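You operate a simulated robot arm through the tools that you are given. There is no shell and no other tool. Be economical: measure what you need, move in short steps, check, and stop when the job is done.

You are at the controls of a simulated robot arm. One attempt, no reset.

Task
Pack the blue compass and the tub from the blue Repairs tray in the big case and latch it.
Fine: both upright; close the case knob.
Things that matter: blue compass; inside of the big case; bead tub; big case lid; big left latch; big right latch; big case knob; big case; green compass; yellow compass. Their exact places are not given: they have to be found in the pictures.

It is judged by the outcome, as a careful person would: the job done as asked, and still so three seconds after it is handed in. It fails if anything else is knocked over, pushed out of place, dropped, spilled or broken.

Robot
A 7-joint arm with a two-finger parallel gripper on a trunk, on a base that drives. Base frame: it is fixed to the floor where the robot stands at the start and does not move with it; the origin is under the middle of the robot, x ahead of it, y to its left, z up. Readings come in cm, degrees, newtons and seconds.
Its first joint turns from -166.0 to 166.0 degrees. Places, roughly: inside of the big case [60, -160, 90]; big case lid [80, -160, 100]; big left latch [50, -150, 90]; big right latch [50, -170, 90]; big case knob [80, -160, 100]; bead tub [50, -225, 0]; big case [75, -150, 100]. Payload 3.91 kg.
The TCP is the grasp point between the finger pads, 3 cm short of the fingertips. In the tool frame z runs along the fingers and y along their closing line. The gripper opens to 11 cm. The fingers are 2 cm wide and 1 cm thick; the gripper's body (4.8 by 11.2 cm) begins 5.5 cm behind the TCP.
Orientation is told as [roll, pitch, yaw] about the base's x, y, z axes, in that order, counted from this pose: with the fingers straight down and closing along the base's y, the tool's x points along the base's -x, its y along +y and its z along -z.

Tools
- The arm moves only by the tool nudge_tool. Its argument "targets" is a list of rows, each an object of numbers (a shift or turn left out is 0, a gripper value left out holds the last): "dx", "dy", "dz": the shift along the base's x, y, z in cm; "rx", "ry", "rz": the turn, a rotation vector about the base's x, y, z in degrees. In form: [{"dx": .., "dy": .., "dz": .., "rx": .., "ry": .., "rz": ..}, ...]. A call has 1 to 8 rows; each row shifts and turns the commanded pose from where the row before left it. "fingers" is the finger opening in cm, from 0 to 11, set as the call begins (left out, the last holds). A row lasts 0.2 s, in which the tool goes at most 5 cm and 8.6 degrees; a call with a longer step from one row to the next is refused whole, and so is a gripper value outside its range. A pose out of reach is approached as far as the arm can. The call stops where the force on the tool passes 90 N (or 10 N more than at its start, if that is more) or the arm is blocked; 0.2 s more then pass. The fingers move at their own pace (about 15.3 cm/s each) and stop on an object; they squeeze with about 34 N. The grip force told is the motor's: it shows also when the fingers shut on nothing. Time passes only in rows, and 0.2 s behind the last, so rows that do not move let the fingers close. The reply holds the time, the measured pose of the TCP, the force on the tool along the base axes, the opening and the grip force, in the units named above and with some noise, and new pictures: "show" is both (left out), scene, wrist or none.
- Cameras (640 x 400 px; columns grow to the right, rows downward): "scene" is now at [0.53, 13.47, 144.52]; the picture's right is [-0.12, -0.99, 0.00], its down [-0.69, 0.08, -0.72] and it looks along [0.72, -0.09, -0.69] (base axes); focal length 283 px, centre (320, 200). "wrist" rides on the gripper at [7.7, 0.7, -11.5] in the tool frame; the picture's right is [-0.09, 1.00, 0.00], its down [-0.80, -0.07, -0.59] and it looks along [-0.59, -0.05, 0.80] (tool axes); focal length 270 px, centre (320, 200).
- slide_trunk(by): slides the trunk up (or, below 0, down) by that many cm; the arm and the scene camera ride with it, the base frame stays. It gives what a move gives, with no picture.
- base_move(legs): drives the robot by 1 to 6 legs, each [ahead, turn to the left] in cm and degrees, along the robot's own axes; the way and the turn of a leg run together, so that a leg with both is an arc; at most 150 cm and 180 degrees a leg. The arm and the cameras ride along, it lands a little off, and it stops where it bumps. It gives what a move gives, and a new picture of the scene camera.
- aim_head(pan, tilt): turns the head with the scene camera to pan (to the left, within 155 degrees either way) and tilt (down, from -29 to 69), counted from straight ahead of the robot. It gives what a move gives, and a new picture of the scene camera.
- point_at(camera, pixels): for up to 12 pixels [column, row] of the newest picture of that camera ("zoom" is the newest enlarged one), the place [x, y, z] in the base frame of the surface seen there, good to about 0.3 cm. It takes no simulated time.
- zoom(camera, box): a new picture of the part [left, top, right, bottom] of that camera's present view, enlarged. It takes no simulated time.
- job_done(): hands the job in; it is judged then, once.

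Go step by step. Measure first, check grasps and placings, and put right what went wrong. The budget is 80 turns and 260 pictures, counting those below and the enlarged ones. Unless the task says otherwise, let go and move clear before handing in.

The tools are called after "Emit:" as a command line: name --argument value ..., lists and objects as JSON in quotes. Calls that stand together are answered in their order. nudge_tool: Moves the arm, as the interface text tells. Its arguments: {"type":"object","properties":{"targets":{"type":"array","items":{"type":"object","properties":{"dx":{"type":"number"},"dy":{"type":"number"},"dz":{"type":"number"},"rx":{"type":"number"},"ry":{"type":"number"},"rz":{"type":"number"}}}},"fingers":{"type":"number"},"show":{"type":"string","enum":["both","scene","wrist","none"]}},"required":["targets"]} The other tools are called the same way: slide_trunk (by) slides the trunk up or down; base_move (legs) drives the base; aim_head (pan, tilt) turns the head that bears the scene camera; point_at (camera, pixels) gives the place of the surface under pixels of a picture; zoom (camera, box) takes an enlarged picture of a part of a camera's view; job_done () hands the job in.

At the start:

```text
time_s: 0.0
position: [41.0, -4.21, 113.37]
ee_rot: [0.0, 0.0, 0.0]
force: [-0.6, -0.1, -0.2]
opening: 11.01
finger_force: 0.2
trunk travel left (down, up): [-42.5, 18.5]
robot x, y, heading: [-0.33, 0.09, -0.1]
head pan, tilt: [-7.0, 43.8]
```

scene: 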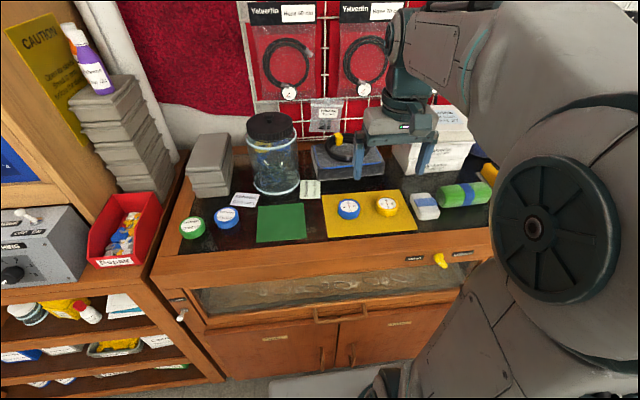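
wrist: 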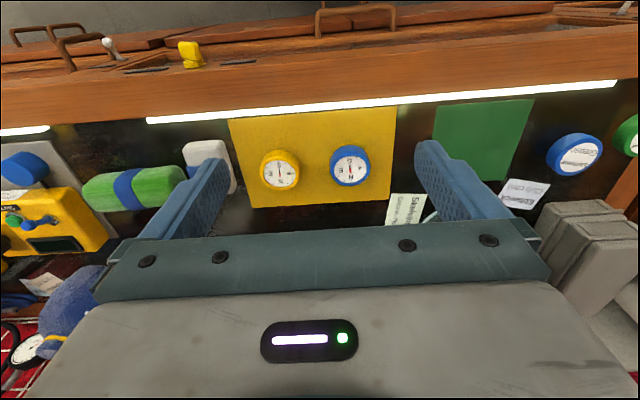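

The scene shows a blue compass on the yellow mat (348,208) and another blue round thing near (228,217). I will zoom in on both before going on.

Emit:
zoom --camera "scene" --box '[170, 170, 330, 270]'

Emit:
zoom --camera "scene" --box '[310, 160, 470, 260]'

Emit:
zoom --camera "wrist" --box '[480, 90, 640, 190]'

Emit:
point_at --camera "scene" --pixels '[[193, 227], [230, 217], [348, 208], [387, 205], [348, 225], [280, 225], [440, 262]]'

Emit:
aim_head --pan -90 --tilt 40

```text
4.00 times, centred on (250, 220) of scene
```

zoom: 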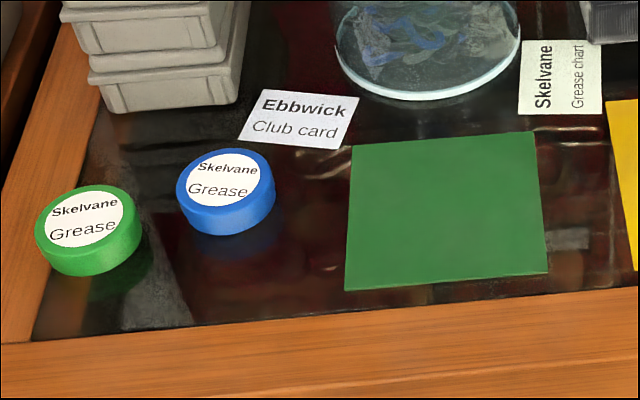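

```text
4.00 times, centred on (390, 210) of scene
```

zoom: 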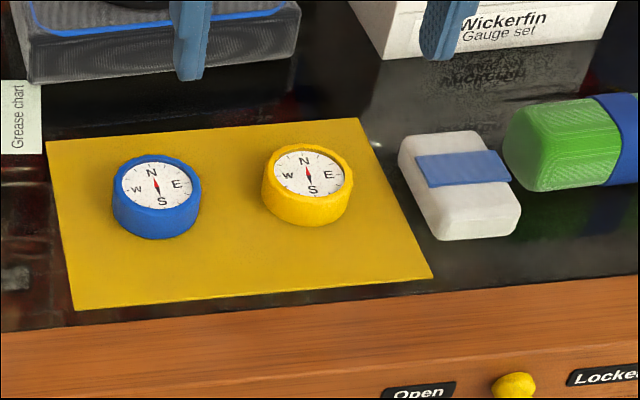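

```text
4.00 times, centred on (560, 140) of wrist
```

zoom: 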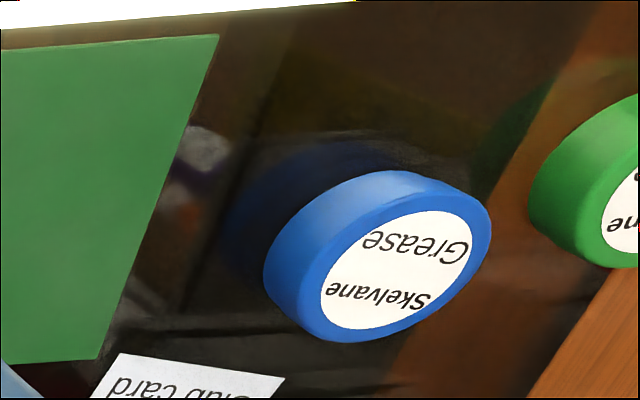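

```text
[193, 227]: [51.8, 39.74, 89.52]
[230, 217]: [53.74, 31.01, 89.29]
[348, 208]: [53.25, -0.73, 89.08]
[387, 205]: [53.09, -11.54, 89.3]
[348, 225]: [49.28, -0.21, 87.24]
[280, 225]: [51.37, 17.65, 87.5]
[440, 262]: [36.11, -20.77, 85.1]
```

```text
time_s: 1.6
position: [41.08, -4.34, 113.35]
ee_rot: [0.0, 0.0, 0.0]
force: [0.1, -0.1, 0.2]
opening: 10.99
finger_force: 0.1
trunk travel left (down, up): [-42.5, 18.5]
robot x, y, heading: [0.3, -0.29, -0.0]
head pan, tilt: [-90.0, 40.0]
```

scene: 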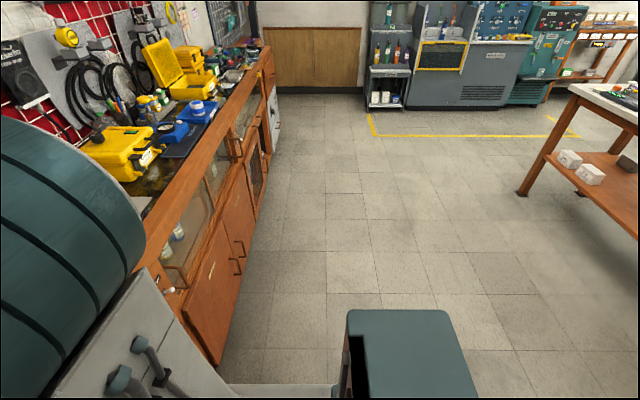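

The real blue compass is on the yellow mat at about (53.2, -0.7, 89). The open yellow case is far along the counter near (175,70), so I will look closer at it.

Emit:
zoom --camera "scene" --box '[70, 20, 270, 180]'

Emit:
point_at --camera "scene" --pixels '[[198, 106], [190, 118], [190, 90], [165, 65], [175, 130], [125, 140], [225, 60], [148, 155], [270, 170]]'

```text
2.50 times, centred on (170, 100) of scene
```

zoom: 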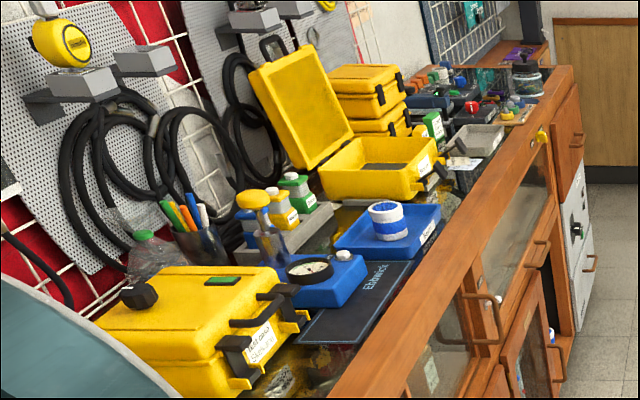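

```text
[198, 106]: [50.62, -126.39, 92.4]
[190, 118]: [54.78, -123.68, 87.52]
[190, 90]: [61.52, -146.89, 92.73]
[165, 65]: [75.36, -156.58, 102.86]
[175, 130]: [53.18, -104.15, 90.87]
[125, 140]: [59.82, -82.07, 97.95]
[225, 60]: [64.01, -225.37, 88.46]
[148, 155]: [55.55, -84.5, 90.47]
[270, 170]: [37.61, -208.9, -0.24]
```

The compass will be fetched first. I will measure its rim and the yellow one in the wrist picture (blue at 350,165, yellow at 281,170).

Emit:
point_at --camera "wrist" --pixels '[[331, 166], [369, 165], [350, 165], [350, 148], [350, 182], [262, 170], [299, 172], [310, 190], [350, 120], [281, 170]]'

Emit:
zoom --camera "wrist" --box '[240, 120, 400, 220]'

```text
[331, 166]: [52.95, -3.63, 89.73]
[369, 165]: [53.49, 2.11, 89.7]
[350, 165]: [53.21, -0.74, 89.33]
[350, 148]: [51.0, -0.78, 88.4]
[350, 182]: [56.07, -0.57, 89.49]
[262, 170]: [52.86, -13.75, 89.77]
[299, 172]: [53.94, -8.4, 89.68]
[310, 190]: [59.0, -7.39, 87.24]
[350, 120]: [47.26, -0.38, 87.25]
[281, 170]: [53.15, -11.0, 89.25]
```

```text
4.00 times, centred on (320, 170) of wrist
```

zoom: 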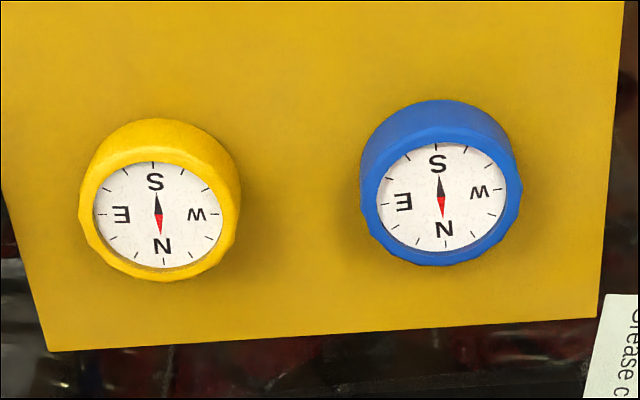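

The compass is about 6 cm wide, its rim at z 89.7 on a mat at 87.25, centre (53.2, -0.75). I will move above it with the fingers at 8.5.

Emit:
nudge_tool --targets '[{"dx": 4, "dy": 1.2, "dz": 0}, {"dx": 4, "dy": 1.2, "dz": -1}, {"dx": 4.1, "dy": 1.2, "dz": -2}, {"dz": -4.5}, {"dz": -4.5}, {"dz": -4}, {}]' --fingers 8.5 --show "wrist"

```text
time_s: 3.2
position: [53.08, -0.74, 97.49]
ee_rot: [0.0, 0.0, 0.0]
force: [0.3, -0.4, 0.3]
opening: 8.46
finger_force: 0.2
trunk travel left (down, up): [-42.5, 18.5]
robot x, y, heading: [-0.12, -0.25, -0.2]
head pan, tilt: [-90.0, 40.0]
```

wrist: 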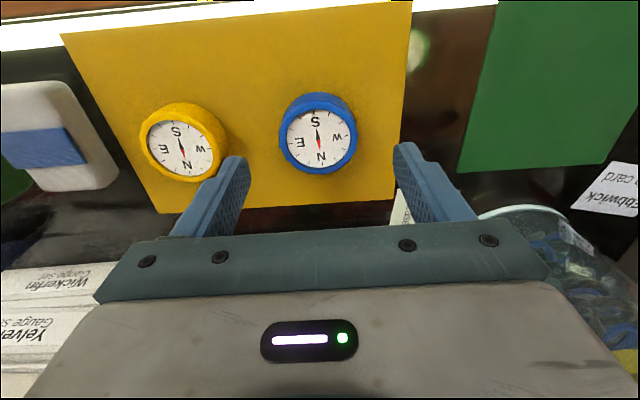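

Everything lines up: the blue compass at (318,135) lies between the finger lines. I will go down to z about 90.7 and close.

Emit:
nudge_tool --targets '[{"dz": -3.5}, {"dz": -3.3}, {}]' --show "wrist"

Emit:
nudge_tool --targets '[{}, {}, {}, {}]' --fingers 4 --show "wrist"

```text
time_s: 4.0
position: [53.08, -0.76, 90.54]
ee_rot: [0.0, 0.0, 0.1]
force: [0.4, 1.0, 0.7]
opening: 8.52
finger_force: 0.0
trunk travel left (down, up): [-42.5, 18.5]
robot x, y, heading: [-0.08, -0.14, 0.2]
head pan, tilt: [-90.0, 40.0]
```

wrist: 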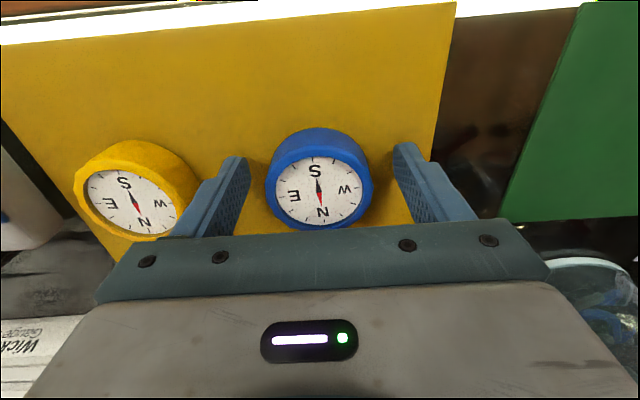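

```text
time_s: 5.0
position: [52.98, -0.72, 90.42]
ee_rot: [0.0, 0.0, 0.0]
force: [0.3, 0.7, -0.5]
opening: 5.81
finger_force: 33.8
trunk travel left (down, up): [-42.5, 18.5]
robot x, y, heading: [0.18, -0.52, 0.2]
head pan, tilt: [-90.0, 40.0]
```

wrist: 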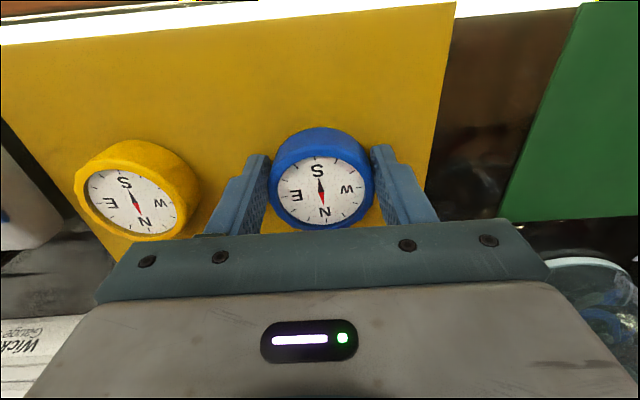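

The fingers stopped at 5.8 on the compass with 34 N. I will lift and draw back toward the robot.

Emit:
nudge_tool --targets '[{"dz": 4}, {"dz": 5}, {"dz": 5}, {"dz": 5}, {"dz": 5}, {"dx": -5, "dz": 3}, {"dx": -5}, {"dx": -5}]' --show "wrist"

Emit:
nudge_tool --targets '[{"dx": -5}, {"dx": -2}, {}]' --show "wrist"

```text
refused: row 6 steps farther than a row can; nothing moved
```

```text
time_s: 5.8
position: [45.89, -0.62, 90.63]
ee_rot: [0.1, 0.0, 0.1]
force: [-0.2, 0.3, 0.4]
opening: 5.84
finger_force: 34.2
trunk travel left (down, up): [-42.5, 18.5]
robot x, y, heading: [0.2, -0.44, 0.3]
head pan, tilt: [-90.0, 40.0]
```

wrist: 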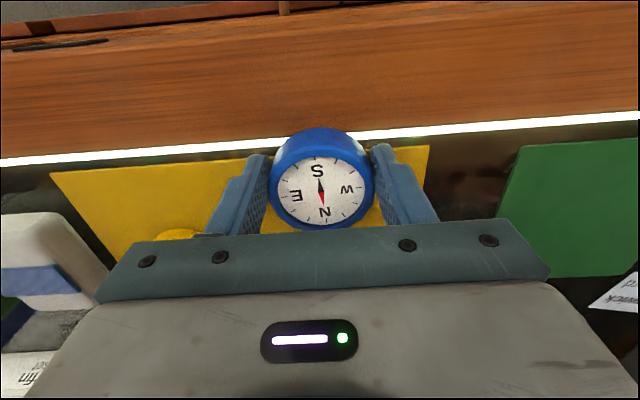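

The first call was refused, so the second slid the compass 7 cm along the surface. It is still held and nothing else looks moved; I will lift it straight up now.

Emit:
nudge_tool --targets '[{"dz": 4}, {"dz": 5}, {"dz": 5}, {"dz": 5}, {"dz": 5}, {"dx": -4}, {"dx": -4}, {"dx": -4}]' --show "wrist"

Emit:
aim_head --pan 0 --tilt 45

```text
time_s: 7.6
position: [34.21, -0.8, 114.6]
ee_rot: [-0.1, 0.0, 0.0]
force: [-0.9, 0.1, -0.9]
opening: 5.8
finger_force: 33.9
trunk travel left (down, up): [-42.5, 18.5]
robot x, y, heading: [0.31, -0.15, -0.2]
head pan, tilt: [-90.0, 40.0]
```

wrist: 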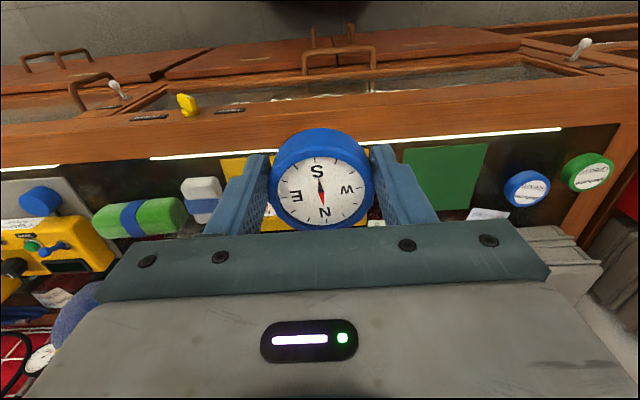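

```text
time_s: 9.2
position: [34.24, -0.69, 114.72]
ee_rot: [0.0, 0.0, 0.0]
force: [0.3, 0.1, -1.0]
opening: 5.83
finger_force: 33.5
trunk travel left (down, up): [-42.5, 18.5]
robot x, y, heading: [-0.11, -0.16, 0.1]
head pan, tilt: [0.0, 45.0]
```

scene: 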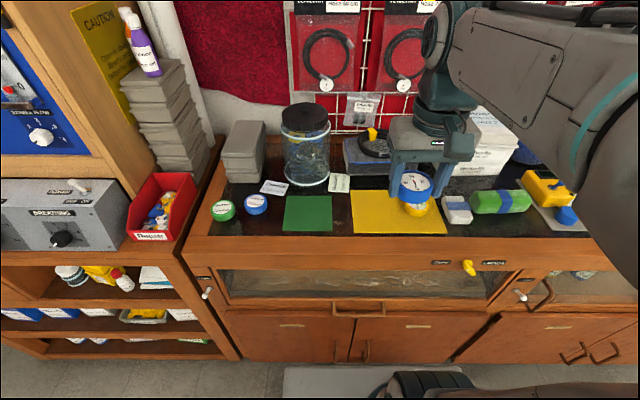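

The compass is held clear, and the yellow mat and yellow compass are in place. I will back off a little, turn right and drive along the counter.

Emit:
base_move --legs '[[-15, 0], [0, -90], [150, 0], [0, 90]]'

```text
time_s: 25.3
position: [17.6, -151.74, 114.64]
ee_rot: [0.0, -0.1, -1.0]
force: [-0.3, -0.1, -0.7]
opening: 5.79
finger_force: 34.0
trunk travel left (down, up): [-42.5, 18.5]
robot x, y, heading: [-16.75, -150.51, -0.9]
head pan, tilt: [0.0, 45.0]
```

scene: 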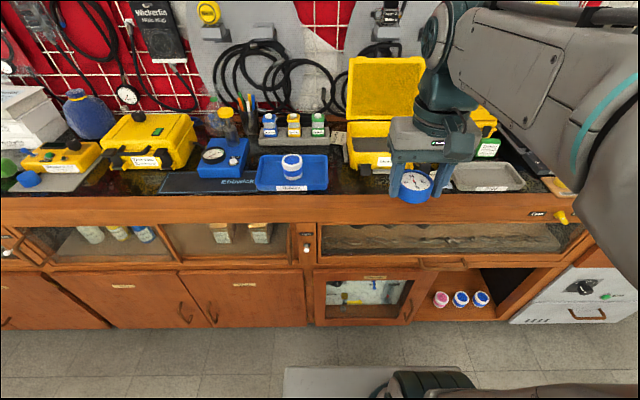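

The compass is still held. A tub stands on a blue tray (290,172), and more tubs sit in the cubby below (460,298), so I will read the labels.

Emit:
zoom --camera "scene" --box '[230, 130, 350, 205]'

Emit:
zoom --camera "scene" --box '[410, 260, 530, 335]'

Emit:
zoom --camera "scene" --box '[340, 50, 540, 200]'

Emit:
point_at --camera "scene" --pixels '[[291, 160], [291, 170], [290, 188], [440, 292], [461, 292], [481, 292], [365, 145], [365, 170], [385, 90], [430, 310], [485, 188]]'

```text
5.33 times, centred on (290, 168) of scene
```

zoom: 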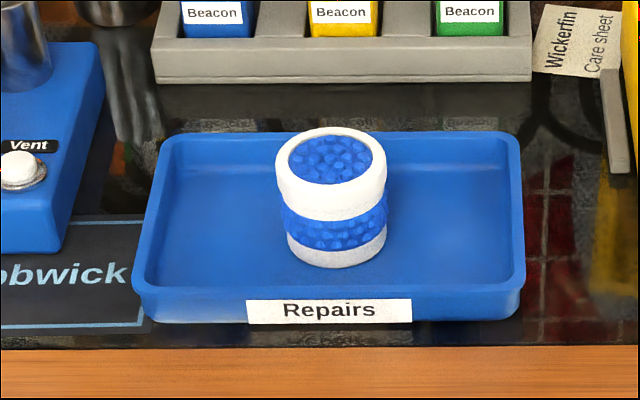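

```text
5.33 times, centred on (470, 298) of scene
```

zoom: 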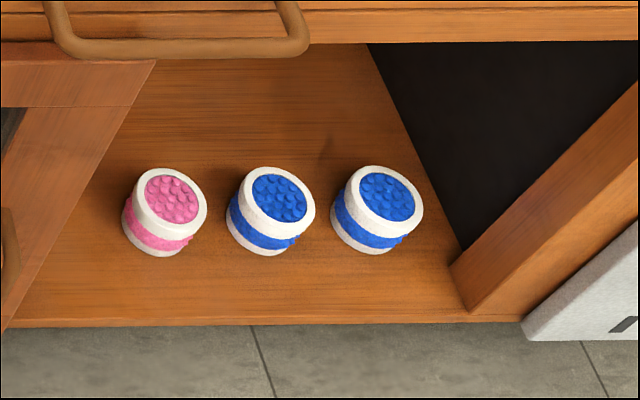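

```text
2.67 times, centred on (440, 125) of scene
```

zoom: 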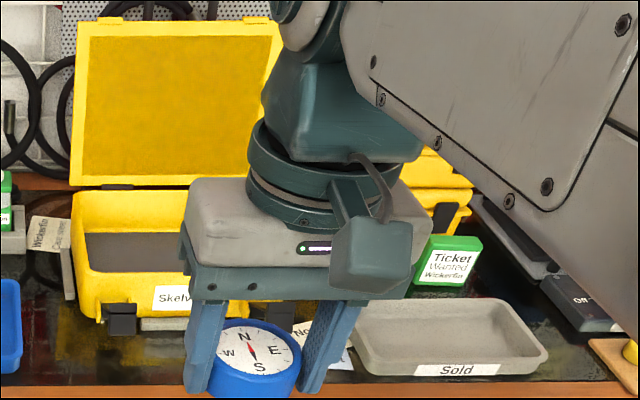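

```text
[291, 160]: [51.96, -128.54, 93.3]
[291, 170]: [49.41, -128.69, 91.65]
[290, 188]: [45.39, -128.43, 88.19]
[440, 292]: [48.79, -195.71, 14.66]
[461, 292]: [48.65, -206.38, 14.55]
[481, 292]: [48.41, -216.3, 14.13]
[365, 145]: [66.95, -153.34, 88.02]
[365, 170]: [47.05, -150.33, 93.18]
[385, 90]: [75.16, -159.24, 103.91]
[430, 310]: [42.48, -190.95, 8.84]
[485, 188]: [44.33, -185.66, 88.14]
```

A tub stands in the blue tray labelled "Repairs" at (52,-128.5), while the rough hint points to the cubby down at y -225. Before choosing, I will look for a second Repairs tray there.

Emit:
aim_head --pan -45 --tilt 55

Emit:
aim_head --pan -60 --tilt 30

```text
time_s: 26.4
position: [17.59, -151.76, 114.7]
ee_rot: [0.0, 0.0, -1.0]
force: [-0.2, -0.4, -0.7]
opening: 5.78
finger_force: 33.8
trunk travel left (down, up): [-42.5, 18.5]
robot x, y, heading: [-16.64, -150.72, -1.0]
head pan, tilt: [-45.0, 55.0]
```

scene: 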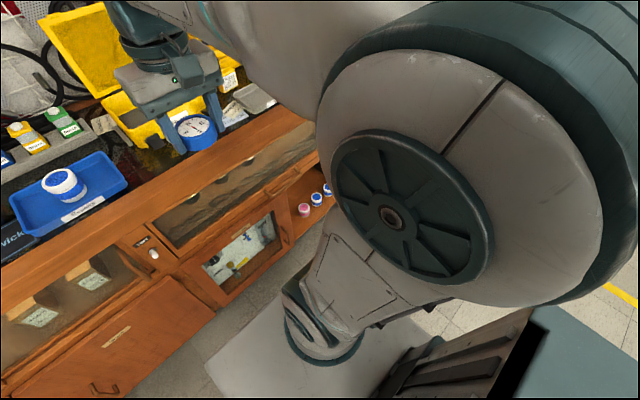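

```text
time_s: 27.3
position: [17.67, -151.79, 114.67]
ee_rot: [0.0, 0.0, -1.0]
force: [0.2, -0.3, -1.2]
opening: 5.8
finger_force: 34.0
trunk travel left (down, up): [-42.5, 18.5]
robot x, y, heading: [-16.46, -150.77, -1.0]
head pan, tilt: [-60.0, 30.0]
```

scene: 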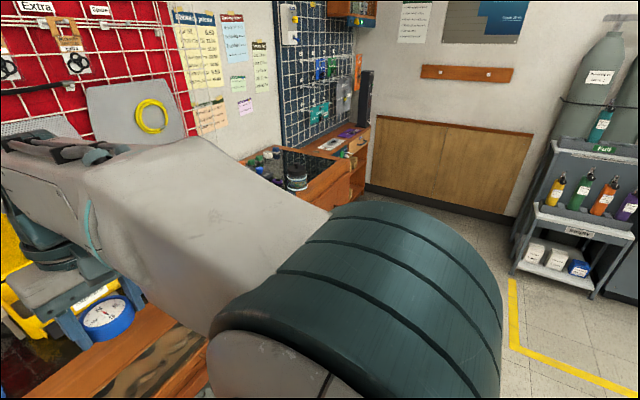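

No second Repairs tray is seen yet. I will drive up to the counter now and measure the big case.

Emit:
base_move --legs '[[20, 1]]'

Emit:
aim_head --pan -10 --tilt 45

```text
time_s: 28.9
position: [37.97, -151.43, 114.7]
ee_rot: [0.0, 0.0, -0.2]
force: [0.0, 1.1, -1.0]
opening: 5.77
finger_force: 34.1
trunk travel left (down, up): [-42.5, 18.5]
robot x, y, heading: [3.87, -150.9, -0.2]
head pan, tilt: [-60.0, 30.0]
```

scene: 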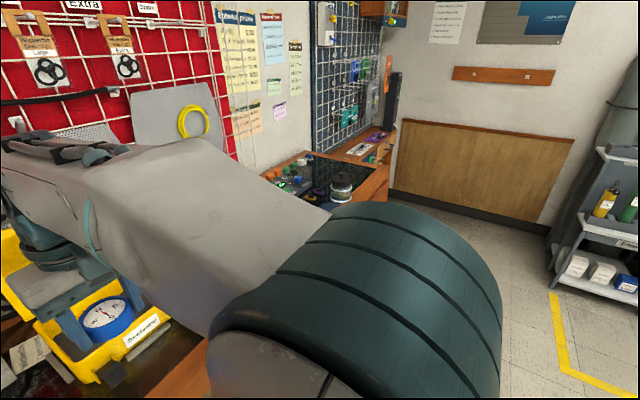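

```text
time_s: 30.1
position: [37.97, -151.37, 114.67]
ee_rot: [0.0, 0.1, -0.1]
force: [-0.5, -0.1, -0.5]
opening: 5.79
finger_force: 34.2
trunk travel left (down, up): [-42.5, 18.5]
robot x, y, heading: [3.95, -150.92, -0.3]
head pan, tilt: [-10.0, 45.0]
```

scene: 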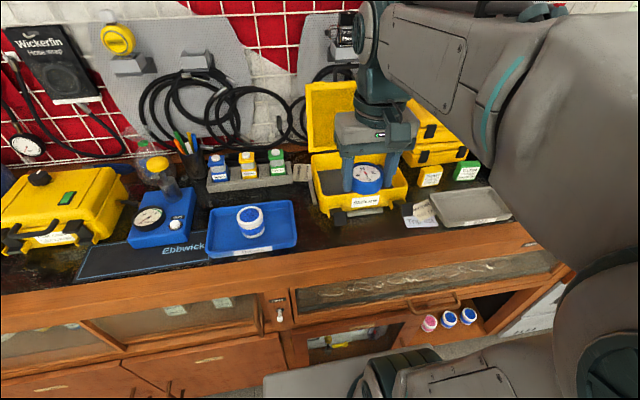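

The view is better now, so I will zoom on the open case (360,150) and on the closed one at the left as a guide to how its latches and knob look.

Emit:
zoom --camera "scene" --box '[290, 70, 450, 230]'

Emit:
zoom --camera "scene" --box '[0, 150, 140, 260]'

Emit:
zoom --camera "wrist" --box '[0, 0, 640, 400]'

Emit:
point_at --camera "scene" --pixels '[[314, 158], [320, 214], [405, 186], [325, 185], [400, 200], [345, 178], [311, 100], [355, 100], [338, 214], [390, 206], [345, 205], [335, 160]]'

```text
2.50 times, centred on (370, 150) of scene
```

zoom: 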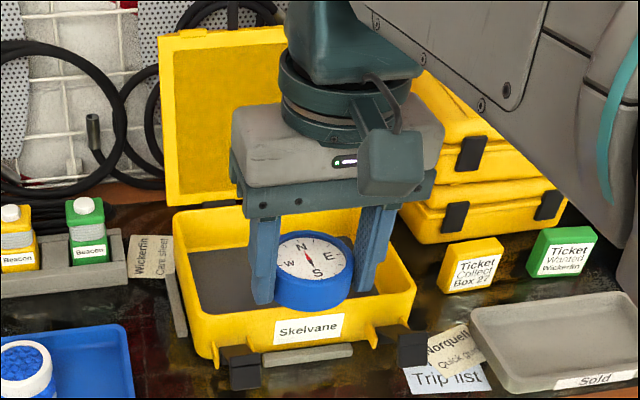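

```text
3.64 times, centred on (70, 205) of scene
```

zoom: 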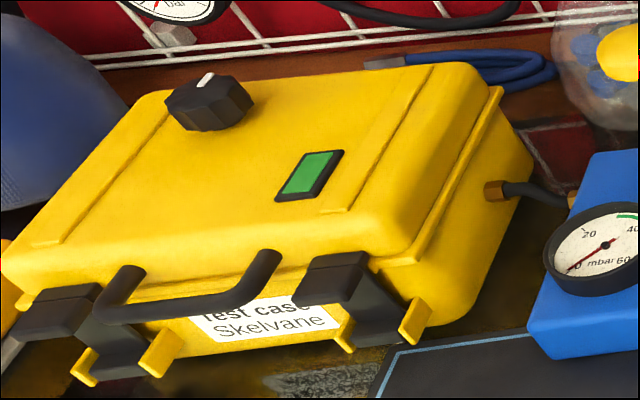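

```text
1.00 times, centred on (320, 200) of wrist
```

zoom: 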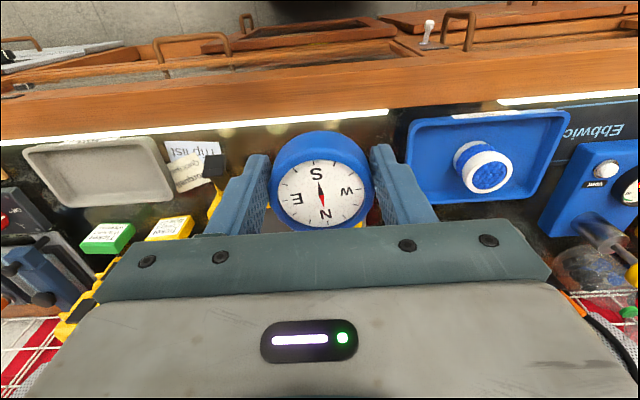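

```text
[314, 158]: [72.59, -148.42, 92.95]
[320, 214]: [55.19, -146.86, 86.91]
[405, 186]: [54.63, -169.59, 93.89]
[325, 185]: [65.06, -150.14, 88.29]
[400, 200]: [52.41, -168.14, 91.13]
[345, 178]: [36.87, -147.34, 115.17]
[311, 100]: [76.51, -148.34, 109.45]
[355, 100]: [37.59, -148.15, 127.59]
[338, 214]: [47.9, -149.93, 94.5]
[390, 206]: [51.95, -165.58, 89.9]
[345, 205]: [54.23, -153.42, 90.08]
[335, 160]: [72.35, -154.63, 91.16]
```

The open case spans x 54.5–73, y -147.5 to -170, with its floor at 88.3 and rim at 94. I need about 10 cm more reach, so I will check the gap between the base and the cabinet.

Emit:
point_at --camera "scene" --pixels '[[268, 374], [350, 358], [330, 354], [295, 365], [230, 375], [200, 385], [260, 252], [380, 240], [280, 315], [330, 340], [410, 305]]'

Emit:
aim_head --pan 0 --tilt 69

```text
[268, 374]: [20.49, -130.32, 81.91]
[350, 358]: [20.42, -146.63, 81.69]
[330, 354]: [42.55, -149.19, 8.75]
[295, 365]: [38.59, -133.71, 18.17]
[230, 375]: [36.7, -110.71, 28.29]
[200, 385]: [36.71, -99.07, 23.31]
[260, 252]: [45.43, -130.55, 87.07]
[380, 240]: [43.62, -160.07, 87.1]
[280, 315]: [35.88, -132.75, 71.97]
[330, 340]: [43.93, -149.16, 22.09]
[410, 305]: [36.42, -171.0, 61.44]
```

```text
time_s: 31.0
position: [37.89, -151.33, 114.67]
ee_rot: [0.0, 0.0, -0.2]
force: [0.4, 0.5, -0.3]
opening: 5.78
finger_force: 33.9
trunk travel left (down, up): [-42.5, 18.5]
robot x, y, heading: [3.75, -150.82, 0.0]
head pan, tilt: [0.0, 68.8]
```

scene: 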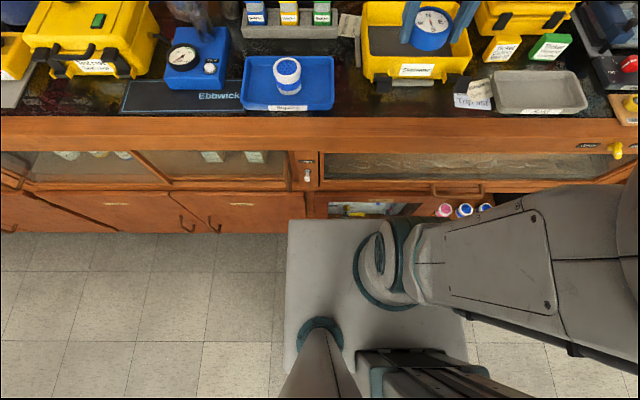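

The deck's front is at x 20.5 and the cabinet front about 36. I will check the protruding handles before going 9 cm ahead.

Emit:
point_at --camera "scene" --pixels '[[307, 176], [455, 192], [455, 186], [320, 230], [400, 230], [400, 126], [620, 150], [214, 228], [287, 66], [287, 90], [303, 82], [272, 82]]'

```text
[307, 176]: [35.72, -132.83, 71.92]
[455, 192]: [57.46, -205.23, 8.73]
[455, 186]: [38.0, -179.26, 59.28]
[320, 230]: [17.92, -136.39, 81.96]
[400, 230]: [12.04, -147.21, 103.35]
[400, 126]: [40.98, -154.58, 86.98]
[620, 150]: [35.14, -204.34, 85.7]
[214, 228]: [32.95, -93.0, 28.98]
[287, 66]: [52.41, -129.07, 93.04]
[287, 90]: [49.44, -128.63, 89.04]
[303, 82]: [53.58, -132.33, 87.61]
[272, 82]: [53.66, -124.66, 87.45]
```

Nothing sticks out past x 33 here, so going 10 cm ahead is safe. The head then looks at the case.

Emit:
base_move --legs '[[10, 0]]'

Emit:
aim_head --pan -10 --tilt 55

```text
time_s: 32.0
position: [41.75, -151.64, 114.55]
ee_rot: [-0.1, 0.1, -1.7]
force: [-0.3, 0.0, -1.1]
opening: 5.78
finger_force: 34.0
trunk travel left (down, up): [-42.5, 18.5]
robot x, y, heading: [7.92, -149.71, -2.2]
head pan, tilt: [0.0, 68.8]
stopped in leg 1: the robot was blocked; the commanded pose is now the measured one
```

scene: 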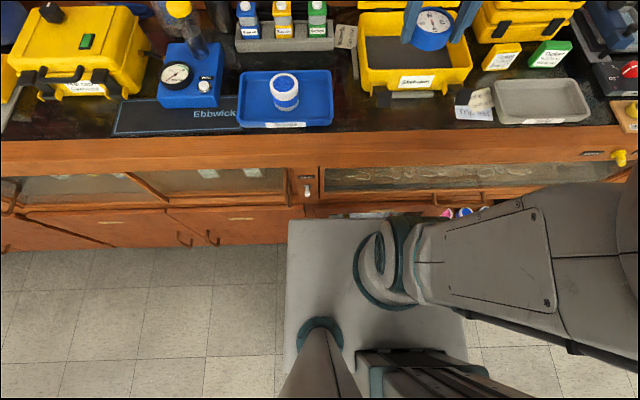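

```text
time_s: 32.8
position: [41.94, -151.61, 114.74]
ee_rot: [0.0, 0.2, -1.8]
force: [-0.7, -0.8, -0.8]
opening: 5.78
finger_force: 34.3
trunk travel left (down, up): [-42.5, 18.5]
robot x, y, heading: [7.69, -149.52, -2.2]
head pan, tilt: [-10.0, 55.0]
```

scene: 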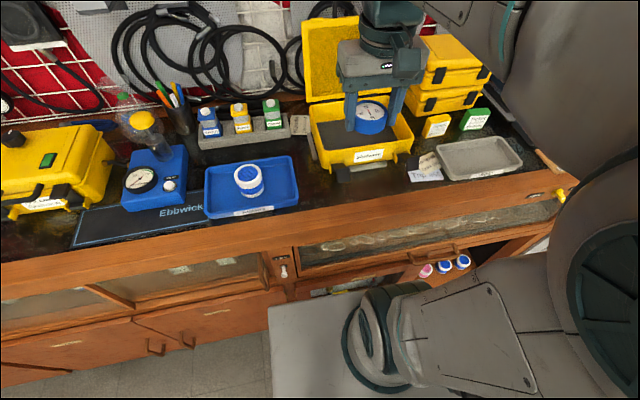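

The robot is blocked at x 7.8 by the cabinet and is a bit skewed. I will back off and come in again, centred on the case at y about -158.5.

Emit:
base_move --legs '[[-18, 2.2], [0, -90], [9, 0], [0, 90], [17, 0]]'

Emit:
aim_head --pan 0 --tilt 45

```text
time_s: 43.8
position: [40.6, -158.34, 114.59]
ee_rot: [0.1, 0.3, 1.1]
force: [0.3, 0.1, -1.4]
opening: 5.75
finger_force: 34.0
trunk travel left (down, up): [-42.5, 18.5]
robot x, y, heading: [6.08, -158.0, 0.4]
head pan, tilt: [-10.0, 55.0]
stopped in leg 5: the robot was blocked; the commanded pose is now the measured one
```

scene: 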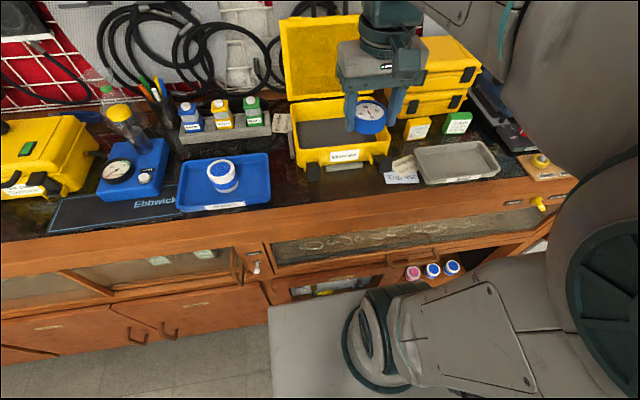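

```text
time_s: 44.5
position: [40.64, -158.32, 114.66]
ee_rot: [0.0, 0.2, 1.2]
force: [0.1, -0.2, -0.5]
opening: 5.75
finger_force: 33.9
trunk travel left (down, up): [-42.5, 18.5]
robot x, y, heading: [5.99, -158.39, 0.7]
head pan, tilt: [0.0, 45.0]
```

scene: 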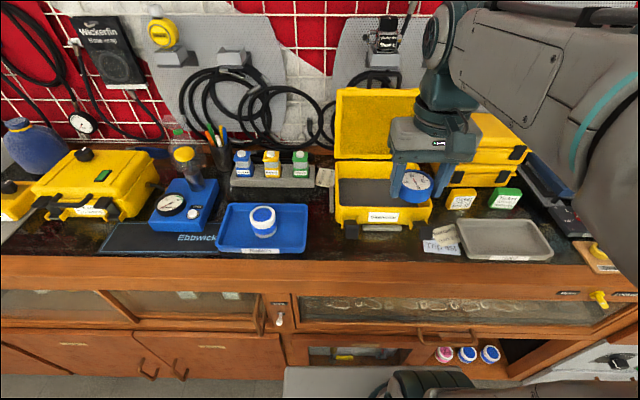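

The robot stands squarely in front of the case now. I will back off 0.8 cm from the bump and measure the case.

Emit:
base_move --legs '[[-0.8, 0]]'

Emit:
point_at --camera "scene" --pixels '[[342, 205], [430, 205], [338, 165], [360, 195], [420, 200], [360, 175], [338, 90], [375, 90], [350, 230], [418, 228], [385, 210], [350, 218]]'

Emit:
zoom --camera "scene" --box '[310, 70, 470, 250]'

```text
time_s: 45.2
position: [39.67, -158.36, 114.51]
ee_rot: [0.0, 0.2, 1.2]
force: [-0.7, -0.1, -0.9]
opening: 5.77
finger_force: 33.7
trunk travel left (down, up): [-42.5, 18.5]
robot x, y, heading: [5.64, -158.17, 0.9]
head pan, tilt: [0.0, 45.0]
```

scene: 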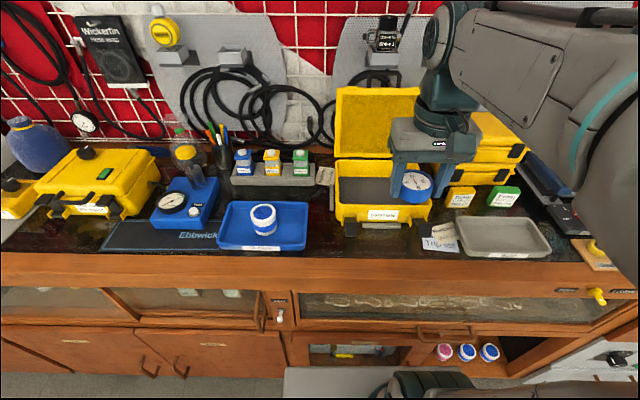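

```text
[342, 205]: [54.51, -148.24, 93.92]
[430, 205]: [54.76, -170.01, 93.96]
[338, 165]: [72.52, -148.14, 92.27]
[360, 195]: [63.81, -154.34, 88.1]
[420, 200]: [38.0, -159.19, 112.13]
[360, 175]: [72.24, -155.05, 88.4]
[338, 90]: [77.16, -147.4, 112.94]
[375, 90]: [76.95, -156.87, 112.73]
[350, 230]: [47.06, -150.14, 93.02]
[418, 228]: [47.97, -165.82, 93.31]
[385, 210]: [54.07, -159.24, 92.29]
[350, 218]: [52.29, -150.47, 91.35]
```

```text
2.22 times, centred on (390, 160) of scene
```

zoom: 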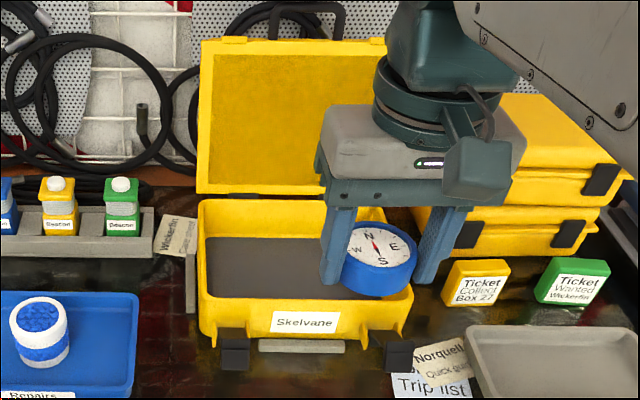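

The case interior is x 55.5–72.5, y -149 to -169, with the floor at 88.2, and the lid has a black handle on its top edge. I will carry the compass to above (60, -163.3).

Emit:
nudge_tool --targets '[{"dx": 4, "dy": -1, "rz": -1.2}, {"dx": 4, "dy": -1}, {"dx": 4, "dy": -1}, {"dx": 4, "dy": -1, "dz": -2}, {"dx": 4.3, "dy": -0.9, "dz": -2}, {"dz": -4.5}, {"dz": -4.5}, {}]'

```text
time_s: 47.0
position: [59.84, -163.21, 101.56]
ee_rot: [0.0, 0.3, 0.0]
force: [0.3, -0.2, -0.6]
opening: 5.78
finger_force: 34.0
trunk travel left (down, up): [-42.5, 18.5]
robot x, y, heading: [5.17, -158.14, 0.8]
head pan, tilt: [0.0, 45.0]
```

scene: 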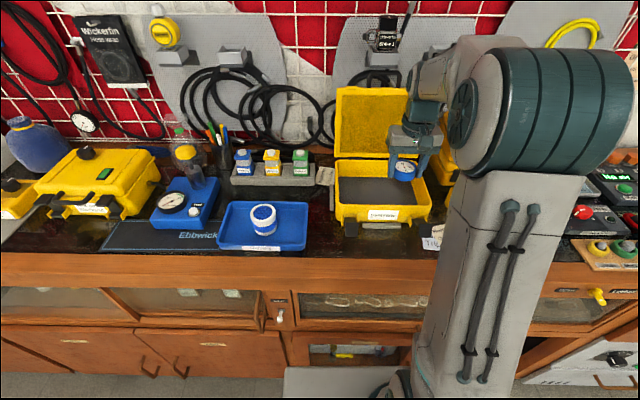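
wrist: 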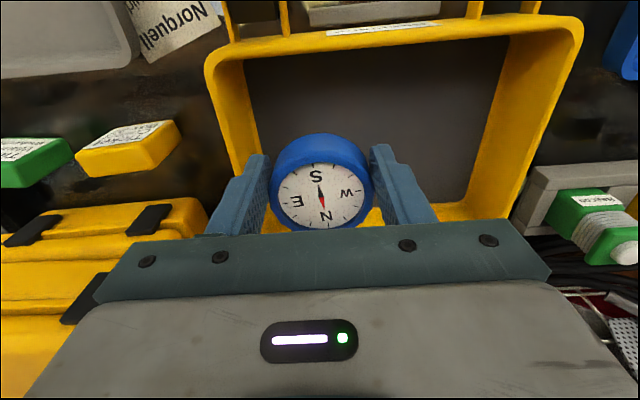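

The compass hangs over the case with the wall close on the right finger side. I will shift 0.8 left, lower to just above the floor and look.

Emit:
nudge_tool --targets '[{"dy": 0.8, "dz": -4}, {"dz": -4}, {"dz": -1.6}, {}, {"dz": -0.4}, {}]' --show "wrist"

```text
time_s: 48.5
position: [60.07, -162.45, 91.54]
ee_rot: [0.0, 0.1, 0.1]
force: [0.4, -0.4, 0.1]
opening: 5.74
finger_force: 33.6
trunk travel left (down, up): [-42.5, 18.5]
robot x, y, heading: [5.22, -157.64, 1.0]
head pan, tilt: [0.0, 45.0]
```

wrist: 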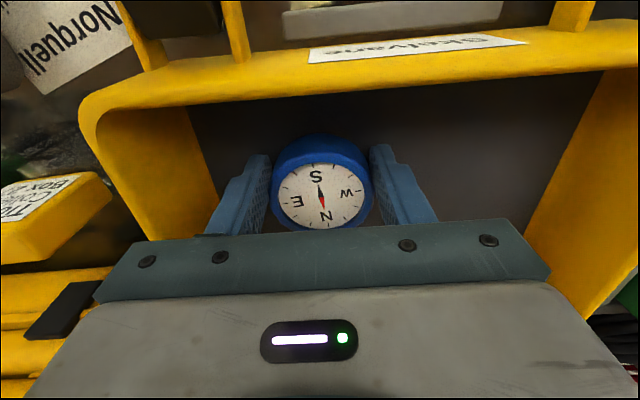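

Emit:
nudge_tool --targets '[{"dz": -0.3}, {}, {"dz": -0.2}, {}]' --show "none"

```text
time_s: 49.5
position: [60.06, -162.4, 91.33]
ee_rot: [0.0, -0.1, 0.1]
force: [3.2, -1.3, 26.5]
opening: 5.78
finger_force: 33.8
trunk travel left (down, up): [-42.5, 18.5]
robot x, y, heading: [5.62, -158.32, 0.8]
head pan, tilt: [0.0, 45.0]
```

The force of 26 N at z 91.3 shows the compass rests on the case floor. I will open to 7.4 and rise.

Emit:
nudge_tool --targets '[{"dz": 0.2}, {}, {}]' --fingers 7.4 --show "none"

Emit:
nudge_tool --targets '[{"dz": 3}, {"dz": 4.5}, {"dz": 5}, {"dz": 5}, {"dz": 4.5, "dx": -2}, {"dx": -4.5}, {"dx": -4.5}, {}]'

```text
time_s: 50.2
position: [60.03, -162.49, 91.32]
ee_rot: [0.1, 0.4, -0.1]
force: [-1.2, 0.0, 0.8]
opening: 7.37
finger_force: 0.0
trunk travel left (down, up): [-42.5, 18.5]
robot x, y, heading: [5.63, -158.07, 1.0]
head pan, tilt: [0.0, 45.0]
```

```text
time_s: 52.0
position: [49.24, -162.46, 113.27]
ee_rot: [0.1, 0.2, 0.0]
force: [0.4, 0.2, 0.7]
opening: 7.42
finger_force: 0.0
trunk travel left (down, up): [-42.5, 18.5]
robot x, y, heading: [5.7, -157.95, 0.7]
head pan, tilt: [0.0, 45.0]
```

scene: 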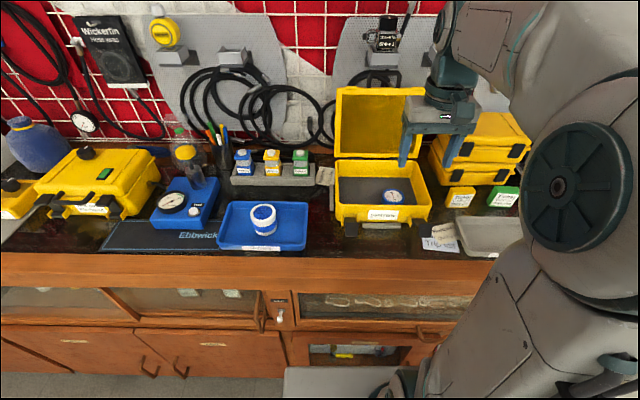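
wrist: 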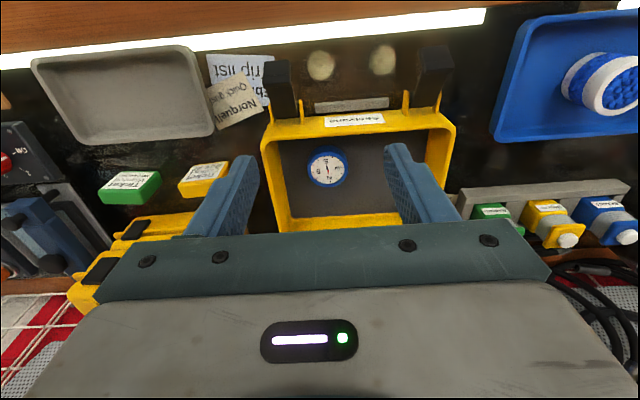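

The compass stands upright in the case. Before taking the tub from the tray, I will drive right to look into the low cubby and make sure no other blue Repairs tray is there.

Emit:
nudge_tool --targets '[{"dx": -4.5}, {"dx": -4.5}, {"dx": -4.5}, {}]' --show "none"

Emit:
base_move --legs '[[-30, 0], [0, -90], [40, 0], [0, 90]]'

Emit:
aim_head --pan -15 --tilt 58

```text
time_s: 53.0
position: [35.73, -162.64, 113.57]
ee_rot: [0.1, 0.3, 0.0]
force: [-0.2, 0.1, 1.0]
opening: 7.39
finger_force: 0.1
trunk travel left (down, up): [-42.5, 18.5]
robot x, y, heading: [5.56, -158.42, 0.9]
head pan, tilt: [0.0, 45.0]
```

```text
time_s: 64.8
position: [5.88, -202.34, 113.65]
ee_rot: [0.0, 0.1, -0.4]
force: [0.0, -0.8, -0.1]
opening: 7.4
finger_force: 0.1
trunk travel left (down, up): [-42.5, 18.5]
robot x, y, heading: [-24.19, -198.22, 0.6]
head pan, tilt: [0.0, 45.0]
```

scene: 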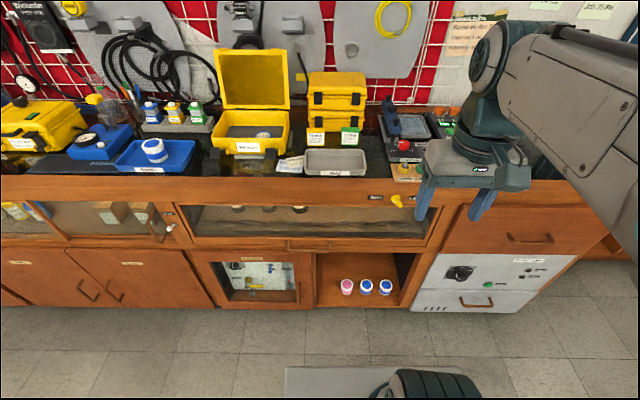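

```text
time_s: 65.6
position: [5.99, -202.3, 113.6]
ee_rot: [-0.1, 0.2, -0.4]
force: [-0.4, -0.7, 0.5]
opening: 7.39
finger_force: 0.0
trunk travel left (down, up): [-42.5, 18.5]
robot x, y, heading: [-24.15, -197.58, 0.5]
head pan, tilt: [-15.0, 58.0]
```

scene: 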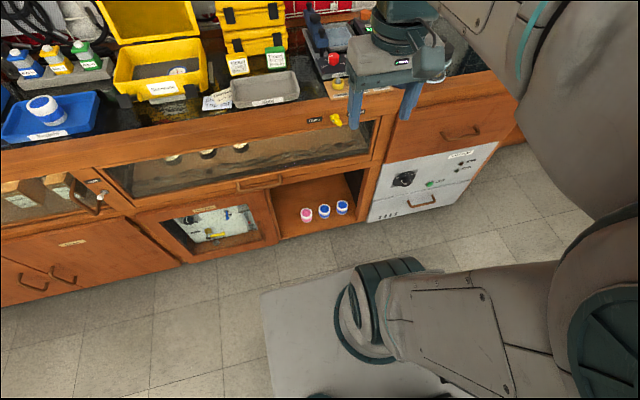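

Emit:
zoom --camera "scene" --box '[260, 165, 380, 240]'

Emit:
zoom --camera "scene" --box '[0, 60, 120, 150]'

Emit:
point_at --camera "scene" --pixels '[[306, 213], [324, 211], [342, 207], [330, 222]]'

Emit:
aim_head --pan 0 --tilt 38

```text
5.33 times, centred on (320, 202) of scene
```

zoom: 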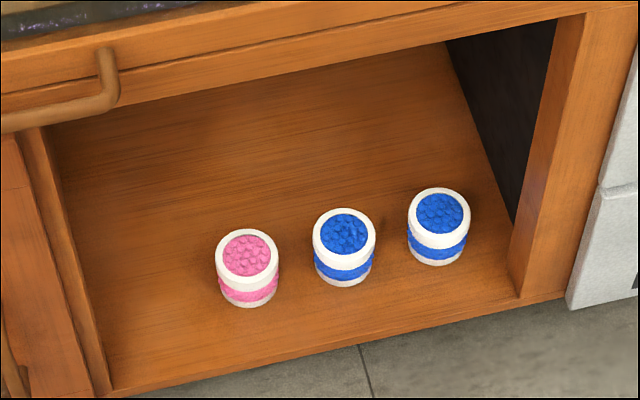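

```text
4.44 times, centred on (60, 105) of scene
```

zoom: 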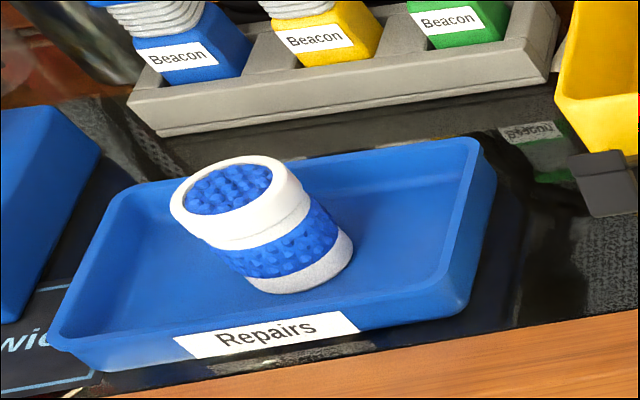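

```text
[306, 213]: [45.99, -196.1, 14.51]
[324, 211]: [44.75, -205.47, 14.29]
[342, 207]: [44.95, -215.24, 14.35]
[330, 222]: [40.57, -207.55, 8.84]
```

```text
time_s: 66.4
position: [5.96, -202.26, 113.59]
ee_rot: [-0.1, 0.2, -0.4]
force: [0.9, 1.2, 0.2]
opening: 7.41
finger_force: 0.0
trunk travel left (down, up): [-42.5, 18.5]
robot x, y, heading: [-24.0, -197.65, 0.4]
head pan, tilt: [0.0, 38.0]
```

scene: 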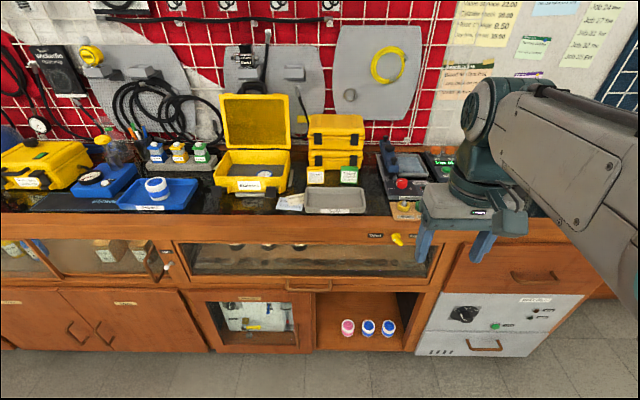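

Only one blue Repairs tray exists, and it holds one blue tub; the cubby holds only loose tubs, so the tray's tub is the one asked for. I will drive back to y about -151.

Emit:
base_move --legs '[[0, 89.5], [46.5, 0], [0, -90], [28.5, 0]]'

Emit:
aim_head --pan 0 --tilt 50

```text
time_s: 78.4
position: [34.69, -157.43, 113.68]
ee_rot: [0.0, 0.3, -1.8]
force: [0.8, 0.2, -0.4]
opening: 7.4
finger_force: 0.2
trunk travel left (down, up): [-42.5, 18.5]
robot x, y, heading: [4.59, -152.16, -0.7]
head pan, tilt: [0.0, 38.0]
```

scene: 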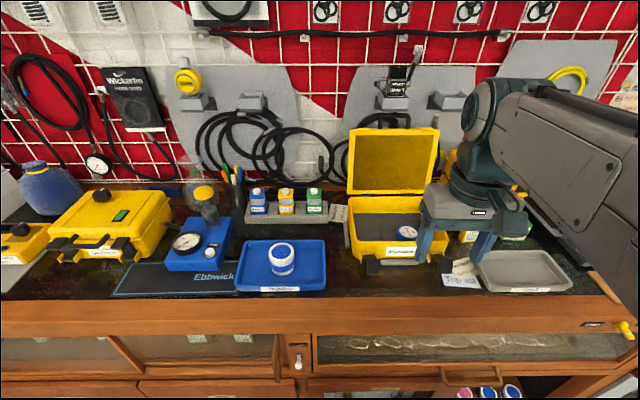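

```text
time_s: 79.2
position: [34.63, -157.41, 113.65]
ee_rot: [0.0, 0.2, -1.8]
force: [0.0, 0.1, -0.2]
opening: 7.41
finger_force: 0.1
trunk travel left (down, up): [-42.5, 18.5]
robot x, y, heading: [4.72, -151.9, -0.7]
head pan, tilt: [0.0, 50.0]
```

scene: 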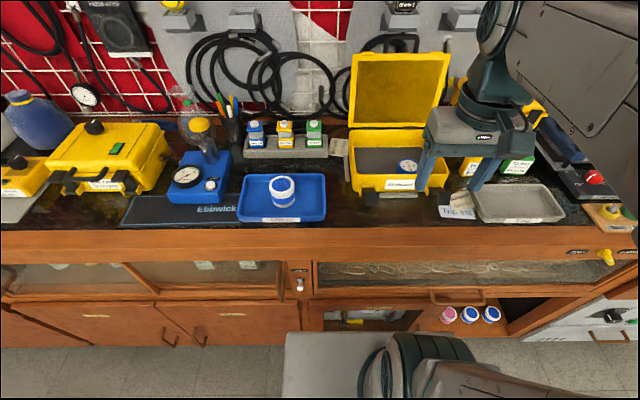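

I'm back in front of the case. I will measure the tub, the compass and the lid handle.

Emit:
zoom --camera "scene" --box '[230, 160, 340, 230]'

Emit:
point_at --camera "zoom" --pixels '[[240, 150], [300, 95], [300, 170], [362, 150], [300, 255], [300, 130], [300, 300], [150, 200], [450, 200]]'

Emit:
point_at --camera "scene" --pixels '[[407, 166], [395, 60], [355, 60], [440, 60], [375, 198], [425, 196], [355, 45]]'

```text
5.71 times, centred on (285, 195) of scene
```

zoom: 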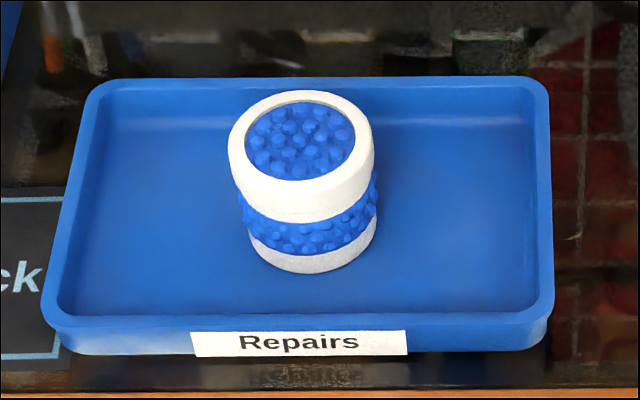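

```text
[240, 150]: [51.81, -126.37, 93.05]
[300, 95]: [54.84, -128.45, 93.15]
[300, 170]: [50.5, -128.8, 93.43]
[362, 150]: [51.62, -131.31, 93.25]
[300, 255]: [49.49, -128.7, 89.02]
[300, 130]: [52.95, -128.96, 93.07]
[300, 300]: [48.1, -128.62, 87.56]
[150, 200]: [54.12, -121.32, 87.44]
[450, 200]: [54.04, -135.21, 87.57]
```

```text
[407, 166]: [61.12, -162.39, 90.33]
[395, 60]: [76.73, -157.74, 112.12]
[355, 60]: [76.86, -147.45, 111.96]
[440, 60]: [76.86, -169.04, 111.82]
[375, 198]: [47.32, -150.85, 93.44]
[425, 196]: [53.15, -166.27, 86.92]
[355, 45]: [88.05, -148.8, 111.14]
```

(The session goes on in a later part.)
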